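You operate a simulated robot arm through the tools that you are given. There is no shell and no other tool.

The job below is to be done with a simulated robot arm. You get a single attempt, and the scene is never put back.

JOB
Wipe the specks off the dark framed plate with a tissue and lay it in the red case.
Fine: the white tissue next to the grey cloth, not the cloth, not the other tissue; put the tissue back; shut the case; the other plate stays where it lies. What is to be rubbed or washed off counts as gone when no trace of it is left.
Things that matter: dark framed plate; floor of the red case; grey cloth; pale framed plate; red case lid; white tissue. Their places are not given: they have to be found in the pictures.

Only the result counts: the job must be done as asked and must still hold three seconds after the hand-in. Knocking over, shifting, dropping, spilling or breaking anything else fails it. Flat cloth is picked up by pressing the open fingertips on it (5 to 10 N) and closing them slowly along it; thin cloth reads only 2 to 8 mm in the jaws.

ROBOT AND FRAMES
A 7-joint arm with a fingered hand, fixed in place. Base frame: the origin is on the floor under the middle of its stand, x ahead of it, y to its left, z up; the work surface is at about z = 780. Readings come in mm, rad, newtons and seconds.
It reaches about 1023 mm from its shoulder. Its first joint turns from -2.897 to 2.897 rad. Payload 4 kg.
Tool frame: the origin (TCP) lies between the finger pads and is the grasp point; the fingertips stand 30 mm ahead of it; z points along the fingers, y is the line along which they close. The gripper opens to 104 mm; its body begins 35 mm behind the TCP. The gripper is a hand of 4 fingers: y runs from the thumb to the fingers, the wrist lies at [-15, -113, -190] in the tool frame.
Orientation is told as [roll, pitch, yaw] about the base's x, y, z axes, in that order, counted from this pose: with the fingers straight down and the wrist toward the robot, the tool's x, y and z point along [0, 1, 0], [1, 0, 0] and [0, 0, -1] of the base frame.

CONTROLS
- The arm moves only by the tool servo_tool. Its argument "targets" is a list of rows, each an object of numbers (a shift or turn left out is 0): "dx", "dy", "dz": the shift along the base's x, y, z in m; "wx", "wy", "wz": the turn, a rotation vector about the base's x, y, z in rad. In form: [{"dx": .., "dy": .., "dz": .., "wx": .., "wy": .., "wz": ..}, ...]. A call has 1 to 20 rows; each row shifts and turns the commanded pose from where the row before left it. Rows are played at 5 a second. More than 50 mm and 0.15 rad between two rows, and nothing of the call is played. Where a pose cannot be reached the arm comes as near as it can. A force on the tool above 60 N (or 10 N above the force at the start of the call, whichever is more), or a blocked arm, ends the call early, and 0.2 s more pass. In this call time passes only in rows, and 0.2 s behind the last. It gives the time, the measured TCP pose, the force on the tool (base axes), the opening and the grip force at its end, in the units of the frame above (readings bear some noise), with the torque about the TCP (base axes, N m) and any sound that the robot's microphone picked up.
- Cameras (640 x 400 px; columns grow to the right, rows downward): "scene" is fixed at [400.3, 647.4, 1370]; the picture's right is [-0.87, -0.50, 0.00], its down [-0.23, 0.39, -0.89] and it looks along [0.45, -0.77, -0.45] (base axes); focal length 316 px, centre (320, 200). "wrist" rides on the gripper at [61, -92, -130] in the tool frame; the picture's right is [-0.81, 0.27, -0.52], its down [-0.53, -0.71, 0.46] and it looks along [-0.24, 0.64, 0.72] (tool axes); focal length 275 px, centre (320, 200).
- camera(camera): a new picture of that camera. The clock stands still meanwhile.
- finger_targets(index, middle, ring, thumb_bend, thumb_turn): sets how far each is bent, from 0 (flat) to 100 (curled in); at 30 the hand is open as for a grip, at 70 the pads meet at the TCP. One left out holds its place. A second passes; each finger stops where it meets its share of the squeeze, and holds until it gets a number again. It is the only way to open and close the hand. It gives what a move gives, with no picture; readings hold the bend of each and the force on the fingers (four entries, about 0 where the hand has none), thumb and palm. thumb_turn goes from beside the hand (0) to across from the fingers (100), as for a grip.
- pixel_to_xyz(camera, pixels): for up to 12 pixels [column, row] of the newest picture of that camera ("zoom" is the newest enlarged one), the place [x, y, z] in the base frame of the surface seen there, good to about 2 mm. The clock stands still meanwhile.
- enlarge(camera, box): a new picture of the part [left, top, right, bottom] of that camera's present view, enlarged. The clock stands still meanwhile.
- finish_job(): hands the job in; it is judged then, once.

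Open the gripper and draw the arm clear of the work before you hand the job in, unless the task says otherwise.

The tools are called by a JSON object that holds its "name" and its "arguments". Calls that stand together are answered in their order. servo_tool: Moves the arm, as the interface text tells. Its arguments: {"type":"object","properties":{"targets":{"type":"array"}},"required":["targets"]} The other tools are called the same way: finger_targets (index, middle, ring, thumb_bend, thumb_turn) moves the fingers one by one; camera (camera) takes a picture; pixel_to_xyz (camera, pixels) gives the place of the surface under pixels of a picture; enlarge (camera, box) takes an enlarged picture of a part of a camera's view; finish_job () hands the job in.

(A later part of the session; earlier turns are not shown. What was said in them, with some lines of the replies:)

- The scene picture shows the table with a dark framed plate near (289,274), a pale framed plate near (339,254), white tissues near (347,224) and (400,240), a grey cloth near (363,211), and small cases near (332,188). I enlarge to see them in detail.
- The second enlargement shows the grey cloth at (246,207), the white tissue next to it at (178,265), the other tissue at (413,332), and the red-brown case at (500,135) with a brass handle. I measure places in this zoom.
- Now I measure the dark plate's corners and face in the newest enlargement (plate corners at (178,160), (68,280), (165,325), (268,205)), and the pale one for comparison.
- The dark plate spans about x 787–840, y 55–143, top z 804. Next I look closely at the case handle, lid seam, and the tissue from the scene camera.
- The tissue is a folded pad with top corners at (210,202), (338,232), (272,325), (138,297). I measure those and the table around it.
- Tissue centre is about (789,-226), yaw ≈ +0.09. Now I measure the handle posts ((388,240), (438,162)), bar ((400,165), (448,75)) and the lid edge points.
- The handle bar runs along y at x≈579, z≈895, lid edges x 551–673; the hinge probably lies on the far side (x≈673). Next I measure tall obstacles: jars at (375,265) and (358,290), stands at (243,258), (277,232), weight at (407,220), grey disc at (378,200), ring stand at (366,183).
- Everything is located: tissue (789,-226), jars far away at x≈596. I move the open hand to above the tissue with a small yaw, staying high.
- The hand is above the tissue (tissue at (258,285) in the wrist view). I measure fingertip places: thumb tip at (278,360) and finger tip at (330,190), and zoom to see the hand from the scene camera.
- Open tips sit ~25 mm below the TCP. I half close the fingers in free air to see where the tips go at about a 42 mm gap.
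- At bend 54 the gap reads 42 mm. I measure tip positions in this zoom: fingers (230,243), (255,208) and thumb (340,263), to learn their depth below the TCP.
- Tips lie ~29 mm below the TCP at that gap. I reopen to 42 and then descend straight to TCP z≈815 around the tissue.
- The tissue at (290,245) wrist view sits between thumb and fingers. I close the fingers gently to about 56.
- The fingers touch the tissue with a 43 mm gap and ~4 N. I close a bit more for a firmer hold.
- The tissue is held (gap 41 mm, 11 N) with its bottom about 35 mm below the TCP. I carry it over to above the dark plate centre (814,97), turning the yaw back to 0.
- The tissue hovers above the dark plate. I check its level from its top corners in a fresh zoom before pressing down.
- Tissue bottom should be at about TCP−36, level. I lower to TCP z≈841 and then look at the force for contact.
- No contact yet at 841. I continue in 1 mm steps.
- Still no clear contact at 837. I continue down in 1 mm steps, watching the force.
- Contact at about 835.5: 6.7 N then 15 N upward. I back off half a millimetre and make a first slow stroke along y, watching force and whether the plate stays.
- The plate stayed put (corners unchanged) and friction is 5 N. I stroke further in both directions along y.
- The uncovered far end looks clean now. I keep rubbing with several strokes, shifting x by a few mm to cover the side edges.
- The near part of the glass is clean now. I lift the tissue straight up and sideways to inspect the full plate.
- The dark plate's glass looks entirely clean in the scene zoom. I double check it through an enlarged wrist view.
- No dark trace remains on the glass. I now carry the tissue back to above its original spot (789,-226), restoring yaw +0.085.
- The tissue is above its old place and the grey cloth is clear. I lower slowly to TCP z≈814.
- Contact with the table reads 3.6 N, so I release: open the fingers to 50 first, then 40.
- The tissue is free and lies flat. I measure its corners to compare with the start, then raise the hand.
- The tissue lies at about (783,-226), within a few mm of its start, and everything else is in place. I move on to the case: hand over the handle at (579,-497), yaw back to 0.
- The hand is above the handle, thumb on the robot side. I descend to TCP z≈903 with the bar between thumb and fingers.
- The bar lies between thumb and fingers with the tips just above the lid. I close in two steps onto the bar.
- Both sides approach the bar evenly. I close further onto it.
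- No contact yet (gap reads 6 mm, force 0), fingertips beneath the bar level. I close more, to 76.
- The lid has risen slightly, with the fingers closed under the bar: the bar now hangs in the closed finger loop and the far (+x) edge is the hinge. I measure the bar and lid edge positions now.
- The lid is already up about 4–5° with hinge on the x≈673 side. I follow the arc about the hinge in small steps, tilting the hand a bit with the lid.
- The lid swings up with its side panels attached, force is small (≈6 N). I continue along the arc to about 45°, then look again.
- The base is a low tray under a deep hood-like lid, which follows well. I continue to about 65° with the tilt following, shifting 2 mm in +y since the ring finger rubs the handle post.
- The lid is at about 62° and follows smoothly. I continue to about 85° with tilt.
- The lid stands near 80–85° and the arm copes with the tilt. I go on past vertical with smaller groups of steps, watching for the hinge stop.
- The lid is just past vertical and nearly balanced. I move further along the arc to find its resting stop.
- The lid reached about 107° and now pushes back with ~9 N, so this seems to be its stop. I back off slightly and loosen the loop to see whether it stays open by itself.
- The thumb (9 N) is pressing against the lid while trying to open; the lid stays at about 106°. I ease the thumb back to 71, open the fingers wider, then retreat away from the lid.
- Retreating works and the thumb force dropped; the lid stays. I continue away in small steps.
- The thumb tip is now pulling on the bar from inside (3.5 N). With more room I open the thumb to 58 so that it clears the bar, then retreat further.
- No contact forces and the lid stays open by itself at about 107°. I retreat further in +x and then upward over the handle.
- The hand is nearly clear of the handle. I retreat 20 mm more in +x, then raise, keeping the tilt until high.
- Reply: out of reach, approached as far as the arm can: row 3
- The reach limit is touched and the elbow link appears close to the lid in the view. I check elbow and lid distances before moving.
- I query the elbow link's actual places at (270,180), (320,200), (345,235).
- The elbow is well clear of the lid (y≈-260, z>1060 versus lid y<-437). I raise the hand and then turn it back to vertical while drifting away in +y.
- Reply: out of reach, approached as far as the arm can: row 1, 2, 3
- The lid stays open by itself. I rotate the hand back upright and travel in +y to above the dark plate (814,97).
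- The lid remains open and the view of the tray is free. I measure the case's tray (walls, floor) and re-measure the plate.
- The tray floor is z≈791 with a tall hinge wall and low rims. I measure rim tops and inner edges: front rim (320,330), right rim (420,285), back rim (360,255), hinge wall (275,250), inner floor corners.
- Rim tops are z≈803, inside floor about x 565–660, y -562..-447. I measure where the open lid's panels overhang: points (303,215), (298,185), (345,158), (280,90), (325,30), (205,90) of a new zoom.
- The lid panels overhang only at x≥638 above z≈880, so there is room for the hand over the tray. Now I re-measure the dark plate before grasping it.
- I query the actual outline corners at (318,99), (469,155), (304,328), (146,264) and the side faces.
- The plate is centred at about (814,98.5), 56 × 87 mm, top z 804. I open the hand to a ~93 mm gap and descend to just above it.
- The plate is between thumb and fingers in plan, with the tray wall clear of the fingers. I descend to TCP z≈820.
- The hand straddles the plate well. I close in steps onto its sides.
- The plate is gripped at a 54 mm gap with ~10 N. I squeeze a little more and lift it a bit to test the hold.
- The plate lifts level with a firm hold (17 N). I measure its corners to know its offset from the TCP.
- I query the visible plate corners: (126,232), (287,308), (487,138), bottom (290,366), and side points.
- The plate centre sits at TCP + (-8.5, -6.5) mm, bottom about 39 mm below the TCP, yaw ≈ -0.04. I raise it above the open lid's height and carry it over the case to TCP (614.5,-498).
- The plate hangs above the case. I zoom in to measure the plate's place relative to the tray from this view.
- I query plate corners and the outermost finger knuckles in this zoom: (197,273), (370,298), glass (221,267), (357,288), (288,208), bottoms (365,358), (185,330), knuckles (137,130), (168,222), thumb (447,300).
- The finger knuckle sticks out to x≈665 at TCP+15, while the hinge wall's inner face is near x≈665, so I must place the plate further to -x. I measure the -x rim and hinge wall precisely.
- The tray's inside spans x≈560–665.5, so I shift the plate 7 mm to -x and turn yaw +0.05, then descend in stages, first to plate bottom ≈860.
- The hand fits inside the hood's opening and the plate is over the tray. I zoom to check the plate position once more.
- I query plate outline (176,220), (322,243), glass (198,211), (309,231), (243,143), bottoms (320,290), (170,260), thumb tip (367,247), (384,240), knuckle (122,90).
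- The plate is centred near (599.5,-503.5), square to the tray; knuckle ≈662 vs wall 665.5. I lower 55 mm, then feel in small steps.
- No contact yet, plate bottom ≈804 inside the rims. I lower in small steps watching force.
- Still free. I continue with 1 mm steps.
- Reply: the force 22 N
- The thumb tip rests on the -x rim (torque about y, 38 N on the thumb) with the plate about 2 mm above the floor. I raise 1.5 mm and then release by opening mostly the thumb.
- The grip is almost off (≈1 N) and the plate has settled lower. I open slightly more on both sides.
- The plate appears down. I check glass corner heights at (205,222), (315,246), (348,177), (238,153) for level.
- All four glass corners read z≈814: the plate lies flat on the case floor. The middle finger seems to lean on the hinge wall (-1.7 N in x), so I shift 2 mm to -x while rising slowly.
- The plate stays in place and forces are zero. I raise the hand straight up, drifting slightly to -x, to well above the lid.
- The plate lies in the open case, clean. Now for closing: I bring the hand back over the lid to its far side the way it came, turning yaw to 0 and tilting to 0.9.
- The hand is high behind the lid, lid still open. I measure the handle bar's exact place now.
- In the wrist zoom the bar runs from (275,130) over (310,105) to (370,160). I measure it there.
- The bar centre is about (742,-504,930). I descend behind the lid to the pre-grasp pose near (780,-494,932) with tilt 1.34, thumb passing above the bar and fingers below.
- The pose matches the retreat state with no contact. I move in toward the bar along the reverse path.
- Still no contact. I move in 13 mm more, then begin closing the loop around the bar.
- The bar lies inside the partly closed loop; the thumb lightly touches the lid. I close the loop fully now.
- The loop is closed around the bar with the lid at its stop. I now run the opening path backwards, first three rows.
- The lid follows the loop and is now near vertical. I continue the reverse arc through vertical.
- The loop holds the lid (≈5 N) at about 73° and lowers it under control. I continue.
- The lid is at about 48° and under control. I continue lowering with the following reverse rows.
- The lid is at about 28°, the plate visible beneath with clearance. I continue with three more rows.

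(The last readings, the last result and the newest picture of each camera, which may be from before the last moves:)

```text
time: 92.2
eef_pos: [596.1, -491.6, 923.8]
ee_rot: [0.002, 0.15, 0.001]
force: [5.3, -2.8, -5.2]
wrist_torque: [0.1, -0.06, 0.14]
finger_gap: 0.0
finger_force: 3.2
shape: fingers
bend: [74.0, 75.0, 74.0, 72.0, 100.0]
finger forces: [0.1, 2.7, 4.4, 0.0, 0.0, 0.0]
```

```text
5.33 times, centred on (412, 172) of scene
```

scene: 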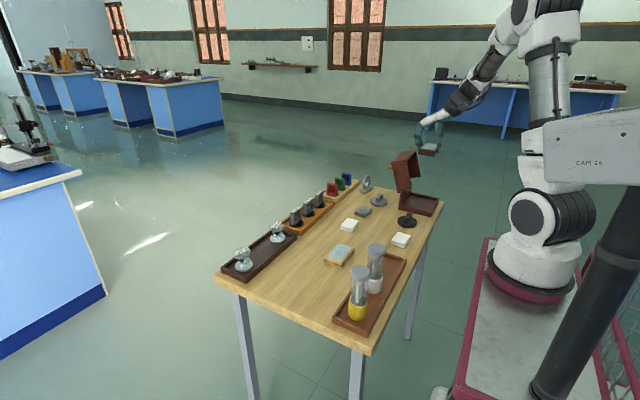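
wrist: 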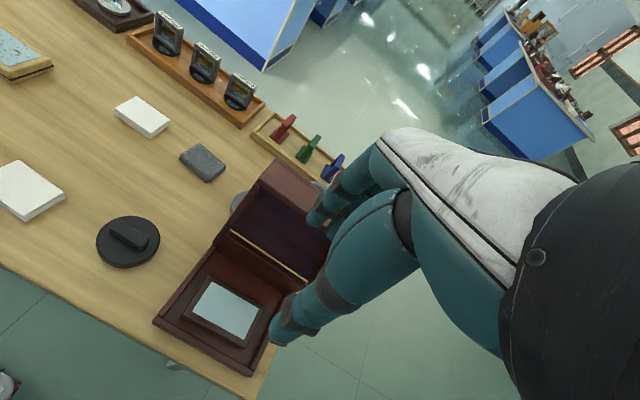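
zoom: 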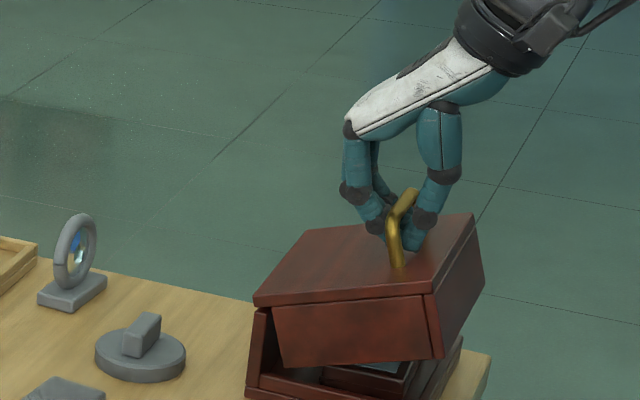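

Lid at ~15°. I run the last three reverse rows.

{"name": "servo_tool", "arguments": {"targets": [{"dx": -0.0059, "dz": -0.0067, "wy": -0.06, "dy": -0.001}, {"dx": -0.0053, "dz": -0.0073, "wy": -0.05, "dy": -0.001}, {"dx": -0.004, "dz": -0.0065, "wy": -0.04}]}}

{"name": "enlarge", "arguments": {"camera": "scene", "box": [385, 150, 450, 210]}}

```text
time: 93.0
eef_pos: [582.0, -495.8, 904.8]
ee_rot: [0.001, -0.002, 0.0]
force: [5.9, 1.2, -4.7]
wrist_torque: [0.1, 0.01, 0.16]
finger_gap: 0.1
finger_force: 2.0
shape: fingers
bend: [74.0, 75.0, 74.0, 72.0, 100.0]
finger forces: [0.0, 1.9, 3.9, 0.1, 0.0, 0.1]
```

```text
6.67 times, centred on (418, 180) of scene
```

zoom: 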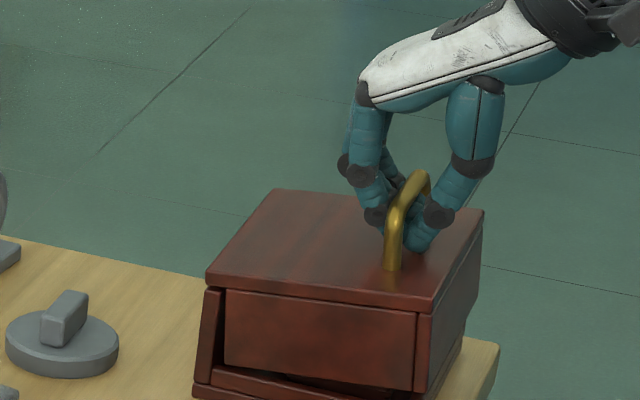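

The lid is about 5° open. I lower the last millimetres carefully, watching the force change sign.

{"name": "servo_tool", "arguments": {"targets": [{"dx": -0.0015, "dz": -0.003}, {"dx": -0.001, "dz": -0.003}]}}

{"name": "servo_tool", "arguments": {"targets": [{"dz": -0.002}]}}

{"name": "enlarge", "arguments": {"camera": "scene", "box": [385, 150, 450, 210]}}

```text
time: 93.6
eef_pos: [577.7, -495.0, 897.0]
ee_rot: [0.0, 0.001, -0.002]
force: [5.9, 2.2, -4.0]
wrist_torque: [0.09, -0.01, 0.12]
finger_gap: 0.0
finger_force: 3.0
shape: fingers
bend: [74.0, 75.0, 74.0, 72.0, 100.0]
finger forces: [0.1, 1.7, 3.6, 0.1, 0.0, 0.1]
```

```text
time: 94.0
eef_pos: [578.4, -494.3, 895.1]
ee_rot: [0.001, 0.0, 0.002]
force: [4.1, 0.2, -3.4]
wrist_torque: [0.07, -0.01, 0.09]
finger_gap: 0.0
finger_force: 1.3
shape: fingers
bend: [74.0, 76.0, 74.0, 72.0, 100.0]
finger forces: [0.0, 1.2, 2.8, 0.0, 0.1, 0.0]
```

```text
6.67 times, centred on (418, 180) of scene
```

zoom: 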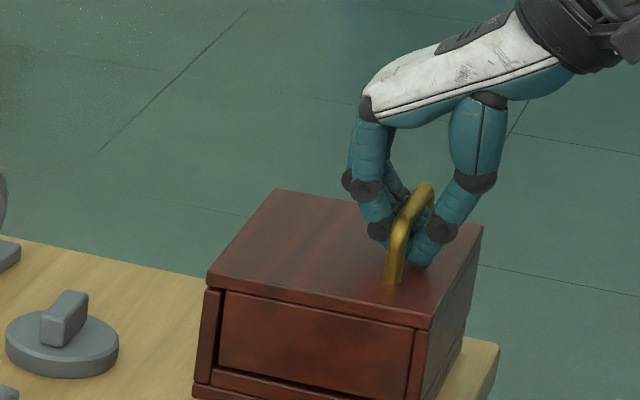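

The lid looks nearly shut, still hanging with ~3 N. I lower 1–2 mm more.

{"name": "servo_tool", "arguments": {"targets": [{"dz": -0.0012}]}}

{"name": "servo_tool", "arguments": {"targets": [{"dz": -0.001}]}}

```text
time: 94.4
eef_pos: [577.6, -495.4, 894.5]
ee_rot: [0.001, 0.001, 0.0]
force: [4.5, 1.6, -2.4]
wrist_torque: [0.06, -0.01, 0.11]
finger_gap: 0.0
finger_force: 2.4
shape: fingers
bend: [74.0, 76.0, 74.0, 72.0, 100.0]
finger forces: [0.0, 1.1, 2.8, 0.1, 0.0, 0.0]
```

```text
time: 94.8
eef_pos: [577.8, -496.1, 893.5]
ee_rot: [-0.001, 0.0, 0.0]
force: [4.1, 0.6, -2.4]
wrist_torque: [0.06, -0.03, 0.07]
finger_gap: 0.0
finger_force: 2.3
shape: fingers
bend: [74.0, 76.0, 74.0, 72.0, 100.0]
finger forces: [0.1, 1.0, 2.7, 0.0, 0.0, 0.0]
```

I check the lid edge height by zooming: closed it read 862 at the near corner.

{"name": "enlarge", "arguments": {"camera": "scene", "box": [395, 172, 450, 206]}}

{"name": "pixel_to_xyz", "arguments": {"camera": "zoom", "pixels": [[452, 300], [450, 290], [400, 160], [425, 110], [540, 150], [388, 235], [430, 325]]}}

```text
11.64 times, centred on (422, 189) of scene
```

zoom: 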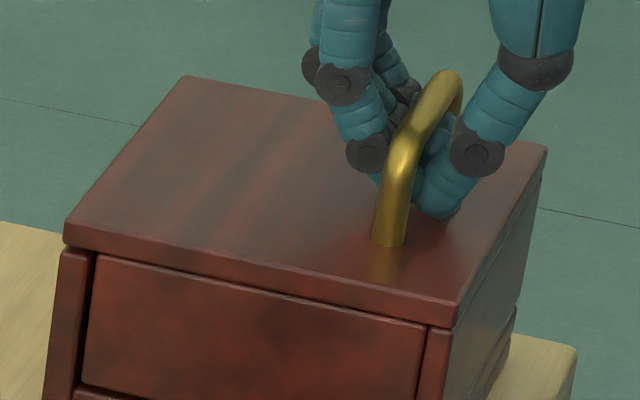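

```text
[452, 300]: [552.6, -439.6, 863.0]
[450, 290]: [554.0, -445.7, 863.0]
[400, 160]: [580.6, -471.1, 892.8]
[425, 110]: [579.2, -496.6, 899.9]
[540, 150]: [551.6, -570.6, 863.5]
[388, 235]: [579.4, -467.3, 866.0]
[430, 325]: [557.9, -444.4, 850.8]
```

The view and heights are identical to the shut state at the start, so the lid is shut. To free the fingers without pressing on the lid I rise 3 mm, then open them in small steps so the bar slides down.

{"name": "servo_tool", "arguments": {"targets": [{"dz": 0.0015}, {"dz": 0.0015}]}}

{"name": "finger_targets", "arguments": {"index": 71, "middle": 71, "ring": 71, "thumb_bend": 69}}

{"name": "finger_targets", "arguments": {"index": 66, "middle": 66, "ring": 66, "thumb_bend": 64}}

{"name": "enlarge", "arguments": {"camera": "scene", "box": [395, 172, 450, 206]}}

```text
time: 95.4
eef_pos: [578.4, -495.9, 896.4]
ee_rot: [-0.001, 0.001, 0.0]
force: [4.5, 1.6, -3.4]
wrist_torque: [0.1, 0.01, 0.1]
finger_gap: 0.0
finger_force: 3.1
shape: fingers
bend: [74.0, 76.0, 74.0, 72.0, 100.0]
finger forces: [0.1, 1.3, 3.7, 0.0, 0.0, 0.0]
```

```text
time: 96.4
eef_pos: [577.8, -495.6, 897.1]
ee_rot: [0.0, 0.0, -0.001]
force: [-0.7, 0.4, 0.6]
wrist_torque: [0.01, 0.04, 0.02]
finger_gap: 0.0
finger_force: 0.1
shape: fingers
bend: [71.0, 71.0, 71.0, 69.0, 100.0]
finger forces: [0.0, 0.0, 0.0, 0.0, 0.0, 0.1]
```

```text
time: 97.4
eef_pos: [577.7, -495.6, 896.3]
ee_rot: [-0.001, 0.002, -0.001]
force: [0.3, 0.0, 0.7]
wrist_torque: [-0.01, 0.0, 0.01]
finger_gap: 12.9
finger_force: 0.1
shape: fingers
bend: [66.0, 66.0, 66.0, 64.0, 100.0]
finger forces: [0.0, 0.0, 0.1, 0.0, 0.0, 0.0]
```

```text
11.64 times, centred on (422, 189) of scene
```

zoom: 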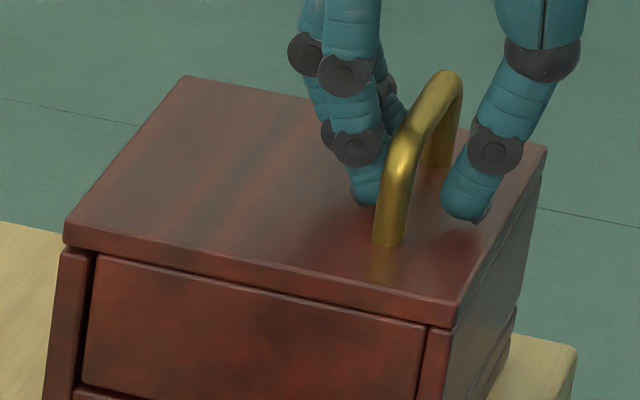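

The bar is free and the lid stays shut. I rise 4 mm, open wide, then lift away.

{"name": "servo_tool", "arguments": {"targets": [{"dz": 0.002}, {"dz": 0.003}]}}

{"name": "finger_targets", "arguments": {"index": 45, "middle": 45, "ring": 45, "thumb_bend": 45}}

{"name": "servo_tool", "arguments": {"targets": [{"dz": 0.005}, {"dz": 0.015}, {"dz": 0.03}, {"dz": 0.04}, {"dz": 0.045}, {"dz": 0.045}]}}

{"name": "camera", "arguments": {"camera": "scene"}}

```text
time: 98.0
eef_pos: [577.6, -495.2, 901.9]
ee_rot: [0.0, 0.002, -0.002]
force: [0.3, 0.4, -0.8]
wrist_torque: [0.02, 0.0, 0.02]
finger_gap: 12.5
finger_force: 0.1
shape: fingers
bend: [66.0, 66.0, 66.0, 64.0, 100.0]
finger forces: [0.0, 0.0, 0.0, 0.0, 0.0, 0.1]
```

```text
time: 99.0
eef_pos: [578.1, -495.5, 901.8]
ee_rot: [0.001, 0.0, 0.002]
force: [1.0, -0.1, -0.2]
wrist_torque: [0.0, 0.03, 0.0]
finger_gap: 64.6
finger_force: 0.0
shape: fingers
bend: [45.0, 45.0, 45.0, 45.0, 97.0]
finger forces: [0.0, 0.1, 0.1, 0.1, 0.0, 0.1]
```

```text
time: 100.4
eef_pos: [575.4, -495.1, 1082.5]
ee_rot: [0.002, 0.0, -0.001]
force: [-0.6, 0.3, 0.7]
wrist_torque: [-0.01, -0.06, 0.02]
finger_gap: 64.6
finger_force: 0.1
shape: fingers
bend: [45.0, 45.0, 45.0, 45.0, 97.0]
finger forces: [0.0, 0.1, 0.0, 0.1, 0.0, 0.1]
```

```text
taken
```

scene: 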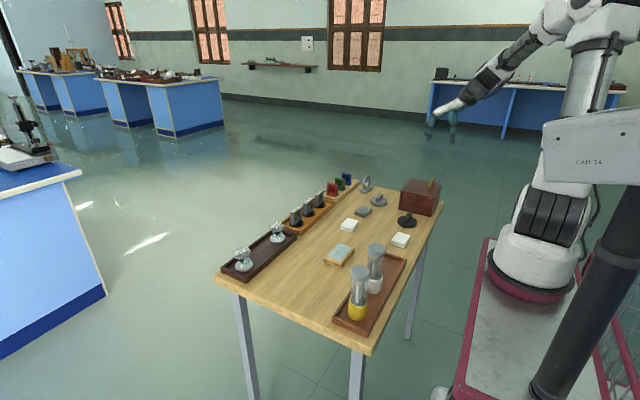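

The case is shut and the hand is clear. I open the hand fully and move it back toward the start pose, then check the whole table once more.

{"name": "finger_targets", "arguments": {"index": 30, "middle": 30, "ring": 30, "thumb_bend": 30}}

{"name": "servo_tool", "arguments": {"targets": [{"dz": 0.04, "dx": -0.01}, {"dz": 0.04, "dx": -0.01}, {"dy": 0.045}, {"dy": 0.045}, {"dy": 0.045}, {"dy": 0.045}, {"dy": 0.045}, {"dy": 0.045}]}}

{"name": "enlarge", "arguments": {"camera": "scene", "box": [310, 165, 450, 255]}}

{"name": "enlarge", "arguments": {"camera": "scene", "box": [210, 160, 450, 310]}}

```text
time: 101.4
eef_pos: [576.7, -493.4, 1082.7]
ee_rot: [0.0, -0.001, 0.001]
force: [-0.3, -1.1, 0.4]
wrist_torque: [0.02, -0.02, 0.0]
finger_gap: 102.9
finger_force: 0.1
shape: fingers
bend: [30.0, 30.0, 30.0, 30.0, 96.0]
finger forces: [0.0, 0.0, 0.0, 0.0, 0.0, 0.0]
```

```text
time: 103.2
eef_pos: [557.6, -227.8, 1162.1]
ee_rot: [0.001, 0.0, -0.001]
force: [0.3, -0.1, 0.6]
wrist_torque: [0.0, 0.03, -0.01]
finger_gap: 103.1
finger_force: 0.0
shape: fingers
bend: [30.0, 30.0, 30.0, 30.0, 96.0]
finger forces: [0.0, 0.1, 0.0, 0.1, 0.0, 0.0]
```

```text
4.44 times, centred on (380, 210) of scene
```

zoom: 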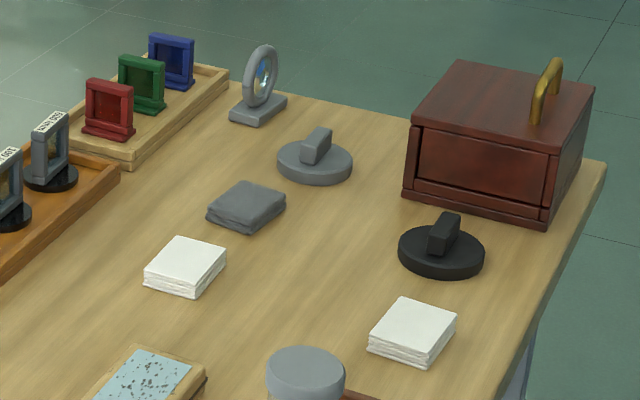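

```text
2.67 times, centred on (330, 235) of scene
```

zoom: 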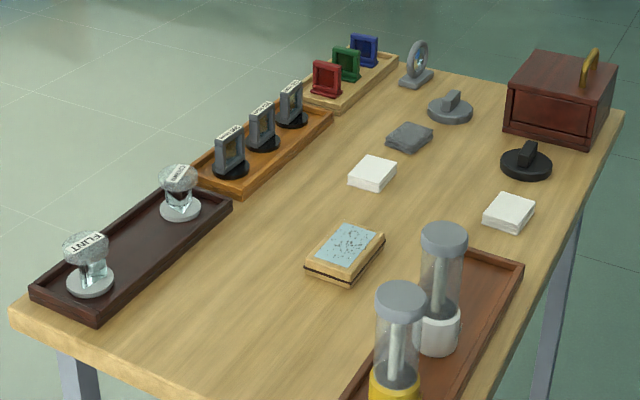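

The case is shut with the cleaned plate inside. The tissue lies within about 6 mm of its old spot beside the grey cloth, and the pale plate and everything else look unmoved. The hand is open and clear of the table, so I hand in.

{"name": "finish_job", "arguments": {}}

```text
The job is handed in.
```

The dark framed plate has been wiped clean and lies flat on the floor of the red case, and the case lid is shut. I have handed the job in but have no judging result yet.

- **Wiping:** I used the white tissue next to the grey cloth. After several strokes, close-up views from both cameras showed no specks left on the glass.
- **Tissue:** It is back beside the grey cloth, about 6 mm from where it first lay.
- **Case:** After shutting, the lid edge read the same height as at the start, to within a millimetre.
- **Other things:** In the last pictures the pale framed plate, the grey cloth, the other tissue and everything else on the table look unmoved.

The hand is open and clear of the table.
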